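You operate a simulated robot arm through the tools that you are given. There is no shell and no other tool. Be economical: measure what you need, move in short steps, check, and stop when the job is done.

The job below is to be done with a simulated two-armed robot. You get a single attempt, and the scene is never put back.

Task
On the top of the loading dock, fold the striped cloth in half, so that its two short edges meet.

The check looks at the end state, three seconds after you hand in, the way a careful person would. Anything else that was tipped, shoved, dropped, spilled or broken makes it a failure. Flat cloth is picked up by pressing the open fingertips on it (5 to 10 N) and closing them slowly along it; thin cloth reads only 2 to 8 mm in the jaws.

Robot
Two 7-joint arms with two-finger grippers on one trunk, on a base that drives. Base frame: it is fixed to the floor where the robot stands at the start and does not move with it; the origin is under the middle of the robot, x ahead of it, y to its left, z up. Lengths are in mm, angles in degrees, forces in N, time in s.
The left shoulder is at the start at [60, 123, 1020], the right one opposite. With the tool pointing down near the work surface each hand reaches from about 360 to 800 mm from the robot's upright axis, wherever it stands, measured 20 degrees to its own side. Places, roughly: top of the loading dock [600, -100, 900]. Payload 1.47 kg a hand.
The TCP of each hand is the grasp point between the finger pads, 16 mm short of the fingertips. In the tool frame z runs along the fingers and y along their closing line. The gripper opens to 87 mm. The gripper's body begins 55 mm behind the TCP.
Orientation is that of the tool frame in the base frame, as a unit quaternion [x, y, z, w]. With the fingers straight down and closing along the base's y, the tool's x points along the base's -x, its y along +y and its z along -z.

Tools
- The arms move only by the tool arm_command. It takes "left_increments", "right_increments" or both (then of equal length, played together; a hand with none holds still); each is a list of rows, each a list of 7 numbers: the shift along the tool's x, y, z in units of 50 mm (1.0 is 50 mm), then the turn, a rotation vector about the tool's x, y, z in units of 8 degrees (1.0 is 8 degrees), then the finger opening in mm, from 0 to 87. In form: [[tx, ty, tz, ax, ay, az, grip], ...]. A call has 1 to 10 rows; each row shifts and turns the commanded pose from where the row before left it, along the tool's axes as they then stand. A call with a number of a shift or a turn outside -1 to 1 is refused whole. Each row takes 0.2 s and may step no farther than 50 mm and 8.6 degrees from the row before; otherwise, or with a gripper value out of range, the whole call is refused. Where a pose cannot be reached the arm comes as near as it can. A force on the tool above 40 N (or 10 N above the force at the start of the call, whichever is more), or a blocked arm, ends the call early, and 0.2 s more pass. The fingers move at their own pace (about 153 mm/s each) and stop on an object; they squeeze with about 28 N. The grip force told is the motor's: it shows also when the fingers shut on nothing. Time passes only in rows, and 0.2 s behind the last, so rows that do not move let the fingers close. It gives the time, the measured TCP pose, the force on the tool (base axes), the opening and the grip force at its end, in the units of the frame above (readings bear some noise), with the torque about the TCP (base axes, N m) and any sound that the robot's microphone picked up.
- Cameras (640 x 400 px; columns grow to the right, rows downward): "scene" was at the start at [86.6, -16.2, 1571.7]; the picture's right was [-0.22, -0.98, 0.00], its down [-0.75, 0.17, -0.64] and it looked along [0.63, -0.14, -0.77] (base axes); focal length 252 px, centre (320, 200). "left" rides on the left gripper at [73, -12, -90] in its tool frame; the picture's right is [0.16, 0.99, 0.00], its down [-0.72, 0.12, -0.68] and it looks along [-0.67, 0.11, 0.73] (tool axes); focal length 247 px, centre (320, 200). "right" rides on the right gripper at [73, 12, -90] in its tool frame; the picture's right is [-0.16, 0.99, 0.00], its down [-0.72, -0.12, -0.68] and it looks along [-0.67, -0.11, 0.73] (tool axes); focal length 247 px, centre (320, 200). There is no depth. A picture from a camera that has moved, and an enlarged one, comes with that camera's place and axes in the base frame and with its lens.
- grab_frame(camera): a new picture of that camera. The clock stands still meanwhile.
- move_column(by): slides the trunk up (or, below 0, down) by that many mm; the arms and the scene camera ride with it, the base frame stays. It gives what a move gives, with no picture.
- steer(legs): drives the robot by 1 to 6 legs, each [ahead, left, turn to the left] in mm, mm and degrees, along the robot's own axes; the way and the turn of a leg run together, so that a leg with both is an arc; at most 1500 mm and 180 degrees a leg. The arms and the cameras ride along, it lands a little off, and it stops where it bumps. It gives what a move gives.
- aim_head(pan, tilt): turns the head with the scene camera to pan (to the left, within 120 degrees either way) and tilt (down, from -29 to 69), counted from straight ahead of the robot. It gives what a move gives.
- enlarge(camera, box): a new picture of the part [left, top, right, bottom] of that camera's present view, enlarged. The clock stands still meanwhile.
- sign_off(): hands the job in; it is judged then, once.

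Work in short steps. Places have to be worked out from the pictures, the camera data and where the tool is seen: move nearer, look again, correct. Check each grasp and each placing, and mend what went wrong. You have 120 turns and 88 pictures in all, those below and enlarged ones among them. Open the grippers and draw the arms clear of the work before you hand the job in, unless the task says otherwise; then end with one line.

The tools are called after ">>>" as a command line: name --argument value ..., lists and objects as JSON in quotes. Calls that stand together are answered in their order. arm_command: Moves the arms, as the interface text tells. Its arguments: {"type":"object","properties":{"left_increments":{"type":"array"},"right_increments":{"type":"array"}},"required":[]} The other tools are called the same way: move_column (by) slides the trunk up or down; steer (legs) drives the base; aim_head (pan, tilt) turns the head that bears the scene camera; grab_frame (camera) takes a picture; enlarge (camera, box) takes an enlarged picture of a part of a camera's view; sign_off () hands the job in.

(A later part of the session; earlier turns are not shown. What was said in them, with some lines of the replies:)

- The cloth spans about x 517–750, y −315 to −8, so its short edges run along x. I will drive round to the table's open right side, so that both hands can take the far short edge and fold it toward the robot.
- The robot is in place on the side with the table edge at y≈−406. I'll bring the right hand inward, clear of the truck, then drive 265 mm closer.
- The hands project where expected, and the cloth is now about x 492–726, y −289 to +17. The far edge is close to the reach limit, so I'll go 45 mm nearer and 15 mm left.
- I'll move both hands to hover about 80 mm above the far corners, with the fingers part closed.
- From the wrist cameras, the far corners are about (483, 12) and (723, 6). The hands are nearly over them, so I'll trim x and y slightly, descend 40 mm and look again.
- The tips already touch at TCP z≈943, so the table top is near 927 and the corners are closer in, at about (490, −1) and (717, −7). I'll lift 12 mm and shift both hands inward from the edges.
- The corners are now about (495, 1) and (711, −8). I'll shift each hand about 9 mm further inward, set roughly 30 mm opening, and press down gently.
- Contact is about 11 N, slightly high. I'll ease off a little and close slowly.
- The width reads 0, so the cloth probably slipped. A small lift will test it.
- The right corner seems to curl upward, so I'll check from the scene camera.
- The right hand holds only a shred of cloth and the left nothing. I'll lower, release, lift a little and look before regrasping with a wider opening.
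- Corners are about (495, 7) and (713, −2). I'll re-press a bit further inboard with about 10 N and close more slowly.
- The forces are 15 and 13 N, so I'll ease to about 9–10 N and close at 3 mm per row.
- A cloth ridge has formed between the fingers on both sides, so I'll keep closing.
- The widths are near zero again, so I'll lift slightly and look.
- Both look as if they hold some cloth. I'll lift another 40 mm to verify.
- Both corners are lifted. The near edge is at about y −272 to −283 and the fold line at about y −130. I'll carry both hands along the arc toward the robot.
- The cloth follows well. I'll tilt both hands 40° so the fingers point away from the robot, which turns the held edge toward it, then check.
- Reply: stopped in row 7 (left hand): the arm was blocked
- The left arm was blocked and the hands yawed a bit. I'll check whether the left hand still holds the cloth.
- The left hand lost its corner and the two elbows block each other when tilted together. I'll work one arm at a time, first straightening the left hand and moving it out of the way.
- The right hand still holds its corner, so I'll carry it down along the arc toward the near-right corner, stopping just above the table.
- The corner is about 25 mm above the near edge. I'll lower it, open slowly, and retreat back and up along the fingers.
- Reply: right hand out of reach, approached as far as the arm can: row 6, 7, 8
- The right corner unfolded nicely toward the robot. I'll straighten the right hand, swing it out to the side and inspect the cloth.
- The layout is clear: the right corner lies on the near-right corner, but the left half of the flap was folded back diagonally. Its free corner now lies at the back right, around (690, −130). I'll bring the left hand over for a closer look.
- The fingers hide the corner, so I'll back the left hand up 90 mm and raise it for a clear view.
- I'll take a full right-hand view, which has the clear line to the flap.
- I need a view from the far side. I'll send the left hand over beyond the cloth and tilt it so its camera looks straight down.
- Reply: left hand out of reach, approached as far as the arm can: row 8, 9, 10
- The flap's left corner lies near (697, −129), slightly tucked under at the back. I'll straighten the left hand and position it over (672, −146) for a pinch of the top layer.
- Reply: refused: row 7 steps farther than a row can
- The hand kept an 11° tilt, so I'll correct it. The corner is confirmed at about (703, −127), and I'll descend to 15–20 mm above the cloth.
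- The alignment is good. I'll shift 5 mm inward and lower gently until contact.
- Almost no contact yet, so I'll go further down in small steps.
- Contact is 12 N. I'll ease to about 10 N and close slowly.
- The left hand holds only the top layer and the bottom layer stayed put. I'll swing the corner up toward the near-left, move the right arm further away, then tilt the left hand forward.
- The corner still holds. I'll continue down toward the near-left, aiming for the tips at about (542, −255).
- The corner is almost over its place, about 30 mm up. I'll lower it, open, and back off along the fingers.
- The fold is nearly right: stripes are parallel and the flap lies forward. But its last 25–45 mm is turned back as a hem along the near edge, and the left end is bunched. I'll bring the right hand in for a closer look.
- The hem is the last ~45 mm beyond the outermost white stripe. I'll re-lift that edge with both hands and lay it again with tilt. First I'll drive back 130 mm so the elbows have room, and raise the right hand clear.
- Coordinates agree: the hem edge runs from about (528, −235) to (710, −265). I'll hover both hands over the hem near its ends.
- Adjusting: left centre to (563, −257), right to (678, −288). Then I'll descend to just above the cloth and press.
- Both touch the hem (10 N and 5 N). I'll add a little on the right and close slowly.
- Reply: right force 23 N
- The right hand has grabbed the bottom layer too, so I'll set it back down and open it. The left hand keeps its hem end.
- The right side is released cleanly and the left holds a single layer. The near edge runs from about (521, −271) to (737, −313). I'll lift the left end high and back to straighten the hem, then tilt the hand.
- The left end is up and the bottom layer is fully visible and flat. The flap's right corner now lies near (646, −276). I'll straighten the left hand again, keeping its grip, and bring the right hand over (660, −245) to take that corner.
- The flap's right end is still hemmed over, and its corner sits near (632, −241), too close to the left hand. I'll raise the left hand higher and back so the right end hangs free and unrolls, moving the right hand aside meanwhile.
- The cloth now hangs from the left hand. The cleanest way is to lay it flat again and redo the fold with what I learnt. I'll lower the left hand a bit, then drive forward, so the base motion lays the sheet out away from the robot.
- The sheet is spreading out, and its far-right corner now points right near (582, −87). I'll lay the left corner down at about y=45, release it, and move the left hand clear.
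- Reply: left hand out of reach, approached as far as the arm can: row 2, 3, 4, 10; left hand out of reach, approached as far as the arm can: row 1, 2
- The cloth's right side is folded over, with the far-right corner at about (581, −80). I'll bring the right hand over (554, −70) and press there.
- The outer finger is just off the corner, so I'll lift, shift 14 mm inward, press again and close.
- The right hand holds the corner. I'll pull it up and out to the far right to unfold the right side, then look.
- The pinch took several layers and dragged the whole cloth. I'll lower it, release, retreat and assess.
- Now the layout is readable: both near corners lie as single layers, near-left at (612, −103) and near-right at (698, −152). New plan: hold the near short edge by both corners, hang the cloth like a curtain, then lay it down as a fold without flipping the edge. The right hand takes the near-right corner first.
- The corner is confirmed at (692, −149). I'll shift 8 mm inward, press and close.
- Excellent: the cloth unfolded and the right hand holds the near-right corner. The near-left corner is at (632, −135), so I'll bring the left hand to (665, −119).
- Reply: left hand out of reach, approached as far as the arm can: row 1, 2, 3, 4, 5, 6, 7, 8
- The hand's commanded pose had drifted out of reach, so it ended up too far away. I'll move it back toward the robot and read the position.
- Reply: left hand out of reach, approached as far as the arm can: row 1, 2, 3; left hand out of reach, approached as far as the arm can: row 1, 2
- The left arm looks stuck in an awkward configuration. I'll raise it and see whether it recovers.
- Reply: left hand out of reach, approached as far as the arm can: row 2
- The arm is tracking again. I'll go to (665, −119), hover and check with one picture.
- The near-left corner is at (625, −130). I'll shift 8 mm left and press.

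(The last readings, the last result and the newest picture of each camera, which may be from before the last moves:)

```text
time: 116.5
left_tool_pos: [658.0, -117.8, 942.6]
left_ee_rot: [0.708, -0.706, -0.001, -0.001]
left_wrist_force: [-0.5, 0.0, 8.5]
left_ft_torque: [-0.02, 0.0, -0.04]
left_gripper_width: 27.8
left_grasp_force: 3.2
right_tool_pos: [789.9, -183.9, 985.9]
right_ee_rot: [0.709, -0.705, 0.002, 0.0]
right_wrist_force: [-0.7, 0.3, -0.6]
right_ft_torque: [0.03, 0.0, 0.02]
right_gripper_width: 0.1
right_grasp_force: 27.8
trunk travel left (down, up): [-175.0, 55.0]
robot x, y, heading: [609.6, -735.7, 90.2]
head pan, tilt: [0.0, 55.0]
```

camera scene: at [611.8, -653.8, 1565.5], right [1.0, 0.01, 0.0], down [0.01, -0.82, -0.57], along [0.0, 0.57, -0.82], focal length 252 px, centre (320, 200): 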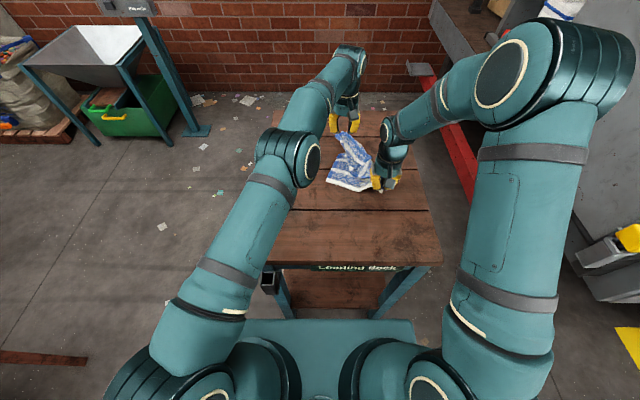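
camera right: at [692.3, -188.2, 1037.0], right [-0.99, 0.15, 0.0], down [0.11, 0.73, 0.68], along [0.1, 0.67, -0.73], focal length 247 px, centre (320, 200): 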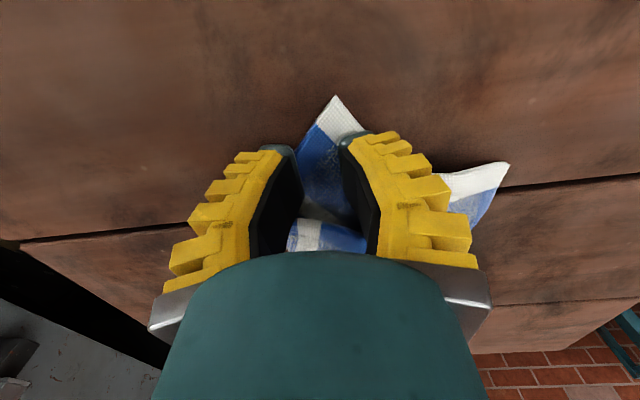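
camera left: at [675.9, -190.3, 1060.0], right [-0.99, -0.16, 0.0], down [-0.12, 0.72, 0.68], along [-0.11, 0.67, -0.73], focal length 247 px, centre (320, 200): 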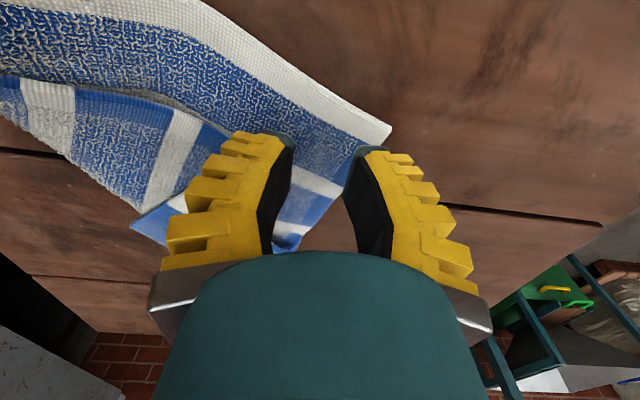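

The force is 8.5 N, so I'll close slowly.

>>> arm_command --left_increments '[[0, 0, 0.02, 0, 0, 0, 22], [0, 0, 0, 0, 0, 0, 19], [0, 0, 0, 0, 0, 0, 16], [0, 0, 0, 0, 0, 0, 13], [0, 0, 0, 0, 0, 0, 10], [0, 0, 0.01, 0, 0, 0, 7], [0, 0, 0.01, 0, 0, 0, 4], [0, 0, 0, 0, 0, 0, 2], [0, 0, 0, 0, 0, 0, 0], [0, 0, 0, 0, 0, 0, 0]]'

>>> arm_command --left_increments '[[0, 0, -0.3, 0, 0, 0, 0], [0, 0, -0.3, 0, 0, 0, 0], [0.2, 0.2, -0.3, 0, 0, 0, 0], [0.3, 0.2, 0, 0, 0, 0, 0], [0.3, 0.1, 0, 0, 0, 0, 0]]'

>>> enlarge --camera "scene" --box '[270, 100, 430, 200]'

```text
time: 118.7
left_tool_pos: [657.4, -119.7, 940.7]
left_ee_rot: [0.708, -0.706, 0.0, -0.002]
left_wrist_force: [-0.5, 1.1, 16.6]
left_ft_torque: [-0.01, -0.03, -0.05]
left_gripper_width: 0.0
left_grasp_force: 27.4
right_tool_pos: [789.8, -184.6, 987.1]
right_ee_rot: [0.71, -0.705, 0.001, 0.0]
right_wrist_force: [0.5, -1.0, -0.1]
right_ft_torque: [-0.01, 0.0, 0.01]
right_gripper_width: 0.0
right_grasp_force: 28.2
trunk travel left (down, up): [-175.0, 55.0]
robot x, y, heading: [611.3, -737.0, 90.2]
head pan, tilt: [0.0, 55.0]
```

```text
time: 119.9
left_tool_pos: [634.2, -157.8, 984.3]
left_ee_rot: [0.708, -0.706, -0.001, -0.002]
left_wrist_force: [2.0, -0.4, 0.1]
left_ft_torque: [0.0, -0.06, 0.02]
left_gripper_width: 0.3
left_grasp_force: 27.9
right_tool_pos: [788.8, -184.9, 986.2]
right_ee_rot: [0.71, -0.705, 0.001, 0.001]
right_wrist_force: [-1.9, 0.0, 0.6]
right_ft_torque: [0.01, 0.04, 0.05]
right_gripper_width: 0.1
right_grasp_force: 28.3
trunk travel left (down, up): [-175.0, 55.0]
robot x, y, heading: [613.7, -733.6, 90.1]
head pan, tilt: [0.0, 55.0]
```

```text
4.00 times, centred on (350, 150) of scene
camera zoom: at [612.2, -652.6, 1565.4], right [1.0, 0.01, 0.0], down [0.01, -0.82, -0.57], along [0.0, 0.57, -0.82], focal length 1008 px, centre (200, 400)
```

zoom: 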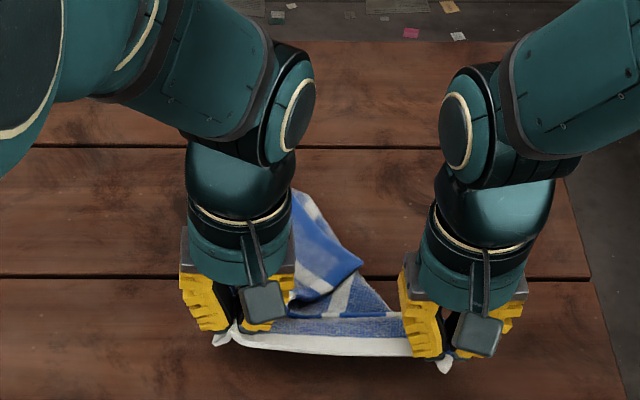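

Both near corners are held with the edge stretched between them. Now I'll lift both hands to z≈1290, centred, so the cloth hangs like a curtain.

>>> arm_command --left_increments '[[0.084, 0.2, -0.61, 0, 0, 0, 0], [0.084, 0.2, -0.61, 0, 0, 0, 0], [0.084, 0.2, -0.61, 0, 0, 0, 0], [0.084, 0.2, -0.61, 0, 0, 0, 0], [0.084, 0.2, -0.61, 0, 0, 0, 0], [0.084, 0.2, -0.61, 0, 0, 0, 0], [0.084, 0.2, -0.61, 0, 0, 0, 0], [0.084, 0.2, -0.61, 0, 0, 0, 0], [0.084, 0.2, -0.61, 0, 0, 0, 0], [0.084, 0.2, -0.61, 0, 0, 0, 0]]' --right_increments '[[0.03, 0.2, -0.61, 0, 0, 0, 0], [0.03, 0.2, -0.61, 0, 0, 0, 0], [0.03, 0.2, -0.61, 0, 0, 0, 0], [0.03, 0.2, -0.61, 0, 0, 0, 0], [0.03, 0.2, -0.61, 0, 0, 0, 0], [0.03, 0.2, -0.61, 0, 0, 0, 0], [0.03, 0.2, -0.61, 0, 0, 0, 0], [0.03, 0.2, -0.61, 0, 0, 0, 0], [0.03, 0.2, -0.61, 0, 0, 0, 0], [0.03, 0.2, -0.61, 0, 0, 0, 0]]'

>>> grab_frame --camera "scene"

```text
time: 122.1
left_tool_pos: [532.6, -201.9, 1290.2]
left_ee_rot: [0.709, -0.705, 0.0, -0.002]
left_wrist_force: [2.7, 0.8, 0.3]
left_ft_torque: [0.02, -0.06, 0.07]
left_gripper_width: 0.0
left_grasp_force: 28.0
right_tool_pos: [690.4, -199.3, 1292.3]
right_ee_rot: [0.709, -0.705, -0.001, 0.0]
right_wrist_force: [-3.6, -0.8, 0.4]
right_ft_torque: [-0.06, 0.03, 0.1]
right_gripper_width: 0.0
right_grasp_force: 27.9
trunk travel left (down, up): [-175.0, 55.0]
robot x, y, heading: [608.6, -733.7, 90.5]
head pan, tilt: [0.0, 55.0]
```

```text
5 pictures are left
camera scene: at [611.6, -653.0, 1565.4], right [1.0, 0.01, 0.0], down [0.01, -0.82, -0.57], along [0.0, 0.57, -0.82], focal length 252 px, centre (320, 200)
```

scene: 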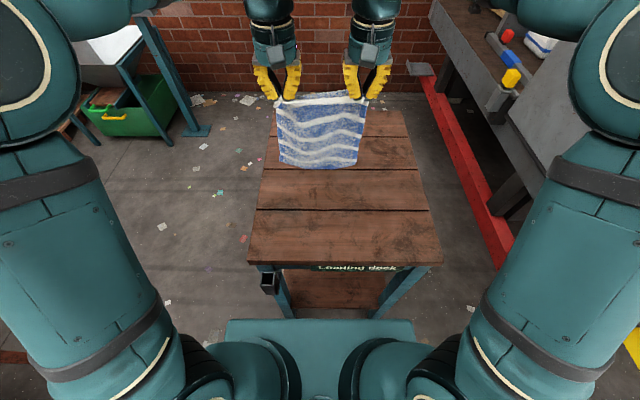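

The curtain hangs flat. I'll let it settle for a second or so, slacken the tension by 3 mm, and check the bottom edge.

>>> arm_command --left_increments '[[0, -0.05, 0, 0, 0, 0, 0], [0, 0, 0, 0, 0, 0, 0], [0, 0, 0, 0, 0, 0, 0], [0, 0, 0, 0, 0, 0, 0], [0, 0, 0, 0, 0, 0, 0], [0, 0, 0, 0, 0, 0, 0], [0, 0, 0, 0, 0, 0, 0], [0, 0, 0, 0, 0, 0, 0]]' --right_increments '[[0, 0.05, 0, 0, 0, 0, 0], [0, 0, 0, 0, 0, 0, 0], [0, 0, 0, 0, 0, 0, 0], [0, 0, 0, 0, 0, 0, 0], [0, 0, 0, 0, 0, 0, 0], [0, 0, 0, 0, 0, 0, 0], [0, 0, 0, 0, 0, 0, 0], [0, 0, 0, 0, 0, 0, 0]]'

>>> enlarge --camera "scene" --box '[250, 70, 394, 190]'

```text
time: 123.9
left_tool_pos: [535.3, -200.6, 1290.6]
left_ee_rot: [0.709, -0.706, 0.0, -0.001]
left_wrist_force: [1.3, 0.9, 0.7]
left_ft_torque: [0.01, -0.02, 0.02]
left_gripper_width: 0.0
left_grasp_force: 28.0
right_tool_pos: [688.1, -199.4, 1291.2]
right_ee_rot: [0.709, -0.705, 0.001, 0.0]
right_wrist_force: [-0.6, -0.5, -0.7]
right_ft_torque: [0.02, 0.01, 0.03]
right_gripper_width: 0.0
right_grasp_force: 28.6
trunk travel left (down, up): [-175.0, 55.0]
robot x, y, heading: [614.5, -734.0, 90.5]
head pan, tilt: [0.0, 55.0]
```

```text
3.33 times, centred on (322, 130) of scene
camera zoom: at [612.3, -652.1, 1565.3], right [1.0, 0.01, 0.0], down [0.01, -0.82, -0.57], along [0.0, 0.57, -0.82], focal length 840 px, centre (313, 433)
```

zoom: 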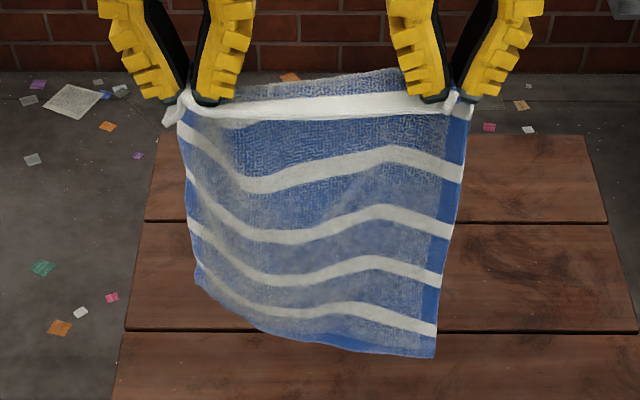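

The cloth hangs with the near edge up and the far edge at the bottom. I'll move toward the robot, touch the bottom edge down, then move away while lowering so the bottom half is laid straight.

>>> arm_command --left_increments '[[0.4, 0, 0, 0, 0, 0, 0], [0.4, 0, 0, 0, 0, 0, 0], [0.4, 0, 0, 0, 0, 0, 0], [0.4, 0, 0, 0, 0, 0, 0], [0, 0, 0.4, 0, 0, 0, 0], [0, 0, 0.5, 0, 0, 0, 0], [0, 0, 0.5, 0, 0, 0, 0], [0, 0, 0.4, 0, 0, 0, 0], [0, 0, 0.3, 0, 0, 0, 0], [0, 0, 0.3, 0, 0, 0, 0]]' --right_increments '[[0.4, 0, 0, 0, 0, 0, 0], [0.4, 0, 0, 0, 0, 0, 0], [0.4, 0, 0, 0, 0, 0, 0], [0.4, 0, 0, 0, 0, 0, 0], [0, 0, 0.4, 0, 0, 0, 0], [0, 0, 0.5, 0, 0, 0, 0], [0, 0, 0.5, 0, 0, 0, 0], [0, 0, 0.4, 0, 0, 0, 0], [0, 0, 0.3, 0, 0, 0, 0], [0, 0, 0.3, 0, 0, 0, 0]]'

>>> arm_command --left_increments '[[-0.4, 0, 0.1, 0, 0, 0, 0], [-0.4, 0, 0.1, 0, 0, 0, 0], [-0.4, 0, 0.1, 0, 0, 0, 0], [-0.4, 0, 0.1, 0, 0, 0, 0], [-0.4, 0, 0.1, 0, 0, 0, 0], [-0.4, 0, 0.15, 0, 0, 0, 0], [-0.4, 0, 0.15, 0, 0, 0, 0], [-0.4, 0, 0.15, 0, 0, 0, 0], [-0.4, 0, 0.15, 0, 0, 0, 0], [-0.2, 0, 0.1, 0, 0, 0, 0]]' --right_increments '[[-0.4, 0, 0.1, 0, 0, 0, 0], [-0.4, 0, 0.1, 0, 0, 0, 0], [-0.4, 0, 0.1, 0, 0, 0, 0], [-0.4, 0, 0.1, 0, 0, 0, 0], [-0.4, 0, 0.1, 0, 0, 0, 0], [-0.4, 0, 0.15, 0, 0, 0, 0], [-0.4, 0, 0.15, 0, 0, 0, 0], [-0.4, 0, 0.15, 0, 0, 0, 0], [-0.4, 0, 0.15, 0, 0, 0, 0], [-0.2, 0, 0.1, 0, 0, 0, 0]]'

>>> enlarge --camera "scene" --box '[240, 90, 400, 215]'

```text
time: 126.1
left_tool_pos: [536.6, -280.8, 1169.8]
left_ee_rot: [0.709, -0.706, 0.0, 0.0]
left_wrist_force: [0.1, -0.5, -0.3]
left_ft_torque: [-0.01, 0.0, -0.02]
left_gripper_width: 0.1
left_grasp_force: 28.1
right_tool_pos: [687.7, -279.1, 1171.2]
right_ee_rot: [0.71, -0.705, 0.002, 0.0]
right_wrist_force: [-0.6, -0.5, 0.6]
right_ft_torque: [-0.01, 0.01, 0.05]
right_gripper_width: 0.0
right_grasp_force: 27.9
trunk travel left (down, up): [-175.0, 55.0]
robot x, y, heading: [613.4, -732.5, 90.5]
head pan, tilt: [0.0, 55.0]
```

```text
time: 128.3
left_tool_pos: [535.6, -90.7, 1110.9]
left_ee_rot: [0.708, -0.706, 0.001, 0.0]
left_wrist_force: [1.0, 0.2, -0.9]
left_ft_torque: [0.01, -0.01, 0.02]
left_gripper_width: 0.2
left_grasp_force: 27.9
right_tool_pos: [686.0, -89.5, 1110.2]
right_ee_rot: [0.709, -0.705, 0.001, 0.001]
right_wrist_force: [-1.5, -0.2, 0.9]
right_ft_torque: [-0.02, 0.03, 0.03]
right_gripper_width: 0.2
right_grasp_force: 28.3
trunk travel left (down, up): [-175.0, 55.0]
robot x, y, heading: [611.7, -734.1, 90.4]
head pan, tilt: [0.0, 55.0]
```

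```text
3.20 times, centred on (320, 152) of scene
camera zoom: at [612.4, -651.8, 1565.3], right [1.0, 0.01, 0.0], down [0.01, -0.82, -0.57], along [0.0, 0.57, -0.82], focal length 806 px, centre (320, 352)
```

zoom: 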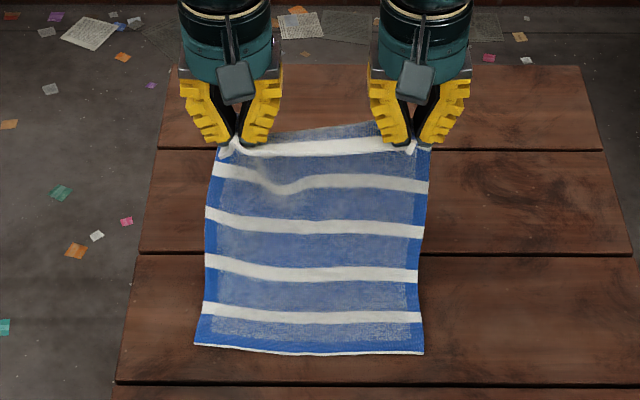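

The bottom half lies straight: far edge along y≈−205, x 491–712. I'll lay a little more length out to put the fold line at y≈−53, then bring the hands back in an arc toward the robot.

>>> arm_command --left_increments '[[-0.3, 0.04, 0.315, 0, 0, 0, 0], [-0.3, 0.04, 0.315, 0, 0, 0, 0], [-0.3, 0.04, 0.315, 0, 0, 0, 0], [-0.3, 0.04, 0.315, 0, 0, 0, 0], [0, 0, 0, 0, 0, 0, 0]]' --right_increments '[[-0.3, 0.04, 0.315, 0, 0, 0, 0], [-0.3, 0.04, 0.315, 0, 0, 0, 0], [-0.3, 0.04, 0.315, 0, 0, 0, 0], [-0.3, 0.04, 0.315, 0, 0, 0, 0], [0, 0, 0, 0, 0, 0, 0]]'

>>> arm_command --left_increments '[[0.3, 0, -0.03, 0, 0, 0, 0], [0.3, 0, -0.03, 0, 0, 0, 0], [0.4, 0, 0.13, 0, 0, 0, 0], [0.4, 0, 0.13, 0, 0, 0, 0], [0.4, 0, 0.3, 0, 0, 0, 0], [0.4, 0, 0.3, 0, 0, 0, 0], [0.2, 0, 0.35, 0, 0, 0, 0], [0.2, 0, 0.35, 0, 0, 0, 0], [0, 0, 0, 0, 0, 0, 0]]' --right_increments '[[0.3, 0, -0.03, 0, 0, 0, 0], [0.3, 0, -0.03, 0, 0, 0, 0], [0.4, 0, 0.13, 0, 0, 0, 0], [0.4, 0, 0.13, 0, 0, 0, 0], [0.4, 0, 0.3, 0, 0, 0, 0], [0.4, 0, 0.3, 0, 0, 0, 0], [0.2, 0, 0.35, 0, 0, 0, 0], [0.2, 0, 0.35, 0, 0, 0, 0], [0, 0, 0, 0, 0, 0, 0]]'

>>> enlarge --camera "scene" --box '[250, 115, 390, 215]'

```text
time: 129.5
left_tool_pos: [527.1, -31.4, 1047.5]
left_ee_rot: [0.709, -0.705, 0.001, -0.001]
left_wrist_force: [1.2, 0.4, -0.4]
left_ft_torque: [0.01, -0.01, 0.03]
left_gripper_width: 0.2
left_grasp_force: 28.2
right_tool_pos: [678.7, -30.3, 1048.4]
right_ee_rot: [0.71, -0.704, 0.0, -0.001]
right_wrist_force: [-1.4, -0.6, 0.3]
right_ft_torque: [0.03, 0.0, 0.01]
right_gripper_width: 0.0
right_grasp_force: 28.0
trunk travel left (down, up): [-175.0, 55.0]
robot x, y, heading: [609.1, -733.5, 90.4]
head pan, tilt: [0.0, 55.0]
```

```text
time: 131.5
left_tool_pos: [527.4, -160.5, 971.8]
left_ee_rot: [0.708, -0.706, -0.001, -0.001]
left_wrist_force: [0.6, 0.9, 0.5]
left_ft_torque: [-0.02, 0.0, 0.02]
left_gripper_width: 0.1
left_grasp_force: 27.8
right_tool_pos: [679.5, -159.9, 972.7]
right_ee_rot: [0.71, -0.704, 0.001, -0.001]
right_wrist_force: [-0.7, -0.8, 0.6]
right_ft_torque: [0.02, -0.01, 0.0]
right_gripper_width: 0.2
right_grasp_force: 27.8
trunk travel left (down, up): [-175.0, 55.0]
robot x, y, heading: [611.7, -736.1, 90.4]
head pan, tilt: [0.0, 55.0]
```

```text
4.00 times, centred on (320, 165) of scene
camera zoom: at [612.3, -652.0, 1565.4], right [1.0, 0.01, 0.0], down [0.01, -0.82, -0.57], along [0.0, 0.57, -0.82], focal length 1008 px, centre (320, 340)
```

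zoom: 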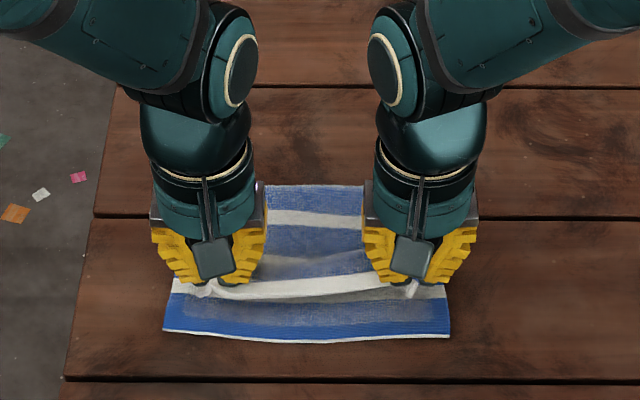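

The fold is coming down straight, with the upper edge about 20 mm short of the lower one. I'll move 20–26 mm more toward the robot while lowering, open slowly, and lift straight up.

>>> arm_command --left_increments '[[0.2, 0, 0.15, 0, 0, 0, 0], [0.2, 0, 0.2, 0, 0, 0, 0], [0, 0, 0.08, 0, 0, 0, 0], [0, 0, 0, 0, 0, 0, 0], [0, 0, 0, 0, 0, 0, 8], [0, 0, 0, 0, 0, 0, 18], [0, 0, 0, 0, 0, 0, 28], [0, 0, -0.1, 0, 0, 0, 28], [0, 0, -0.3, 0, 0, 0, 28], [0, 0, -0.6, 0, 0, 0, 28]]' --right_increments '[[0.26, 0, 0.15, 0, 0, 0, 0], [0.26, 0, 0.2, 0, 0, 0, 0], [0, 0, 0.08, 0, 0, 0, 0], [0, 0, 0, 0, 0, 0, 0], [0, 0, 0, 0, 0, 0, 8], [0, 0, 0, 0, 0, 0, 18], [0, 0, 0, 0, 0, 0, 28], [0, 0, -0.1, 0, 0, 0, 28], [0, 0, -0.3, 0, 0, 0, 28], [0, 0, -0.6, 0, 0, 0, 28]]'

>>> arm_command --left_increments '[[0, 0.2, -0.8, 0, 0, 0, 28], [0.1, 0.8, -0.3, 0, 0, 0, 28], [0.3, 0.9, 0, 0, 0, 0, 28], [0.3, 0.9, 0, 0, 0, 0, 28], [0.3, 0.9, 0, 0, 0, 0, 28]]' --right_increments '[[0, -0.2, -0.8, 0, 0, 0, 28], [0.1, -0.8, -0.3, 0, 0, 0, 28], [0.3, -0.9, 0, 0, 0, 0, 28], [0.3, -0.9, 0, 0, 0, 0, 28], [0.3, -0.9, 0, 0, 0, 0, 28]]'

>>> enlarge --camera "scene" --box '[270, 140, 382, 210]'

```text
time: 133.7
left_tool_pos: [527.9, -182.7, 1000.9]
left_ee_rot: [0.709, -0.706, -0.002, -0.001]
left_wrist_force: [0.0, -0.1, 0.1]
left_ft_torque: [0.02, 0.0, 0.0]
left_gripper_width: 34.2
left_grasp_force: 5.0
right_tool_pos: [679.4, -187.2, 1003.8]
right_ee_rot: [0.71, -0.704, 0.002, 0.0]
right_wrist_force: [0.5, -0.2, -0.5]
right_ft_torque: [0.05, 0.01, 0.04]
right_gripper_width: 33.8
right_grasp_force: 4.3
trunk travel left (down, up): [-175.0, 55.0]
robot x, y, heading: [613.9, -733.3, 90.0]
head pan, tilt: [0.0, 55.0]
```

```text
time: 134.9
left_tool_pos: [341.9, -233.8, 1056.9]
left_ee_rot: [0.709, -0.706, -0.001, 0.0]
left_wrist_force: [0.3, -0.1, 0.4]
left_ft_torque: [0.0, -0.02, -0.01]
left_gripper_width: 34.0
left_grasp_force: 4.4
right_tool_pos: [866.1, -235.4, 1056.1]
right_ee_rot: [0.709, -0.705, 0.0, 0.001]
right_wrist_force: [0.2, -0.7, 0.0]
right_ft_torque: [0.0, 0.03, -0.01]
right_gripper_width: 33.9
right_grasp_force: 4.4
trunk travel left (down, up): [-175.0, 55.0]
robot x, y, heading: [609.9, -734.8, 90.5]
head pan, tilt: [0.0, 55.0]
```

```text
5.71 times, centred on (326, 175) of scene
camera zoom: at [612.4, -653.7, 1565.5], right [1.0, 0.01, 0.0], down [0.01, -0.82, -0.57], along [0.0, 0.57, -0.82], focal length 1440 px, centre (286, 343)
```

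zoom: 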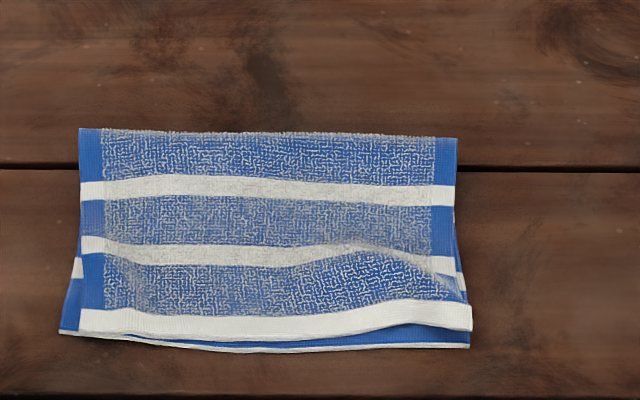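

The cloth is folded in half with its short edges within about 10 mm of each other, the stripes are parallel, and both open hands are clear. I'm handing the job in.

>>> sign_off

```text
The job is handed in.
```

The striped cloth is folded in half on top of the loading dock, with its two short edges meeting to within about 10 mm and a slight ridge near the right end. Both grippers are open and clear of the cloth, and I saw nothing else moved.
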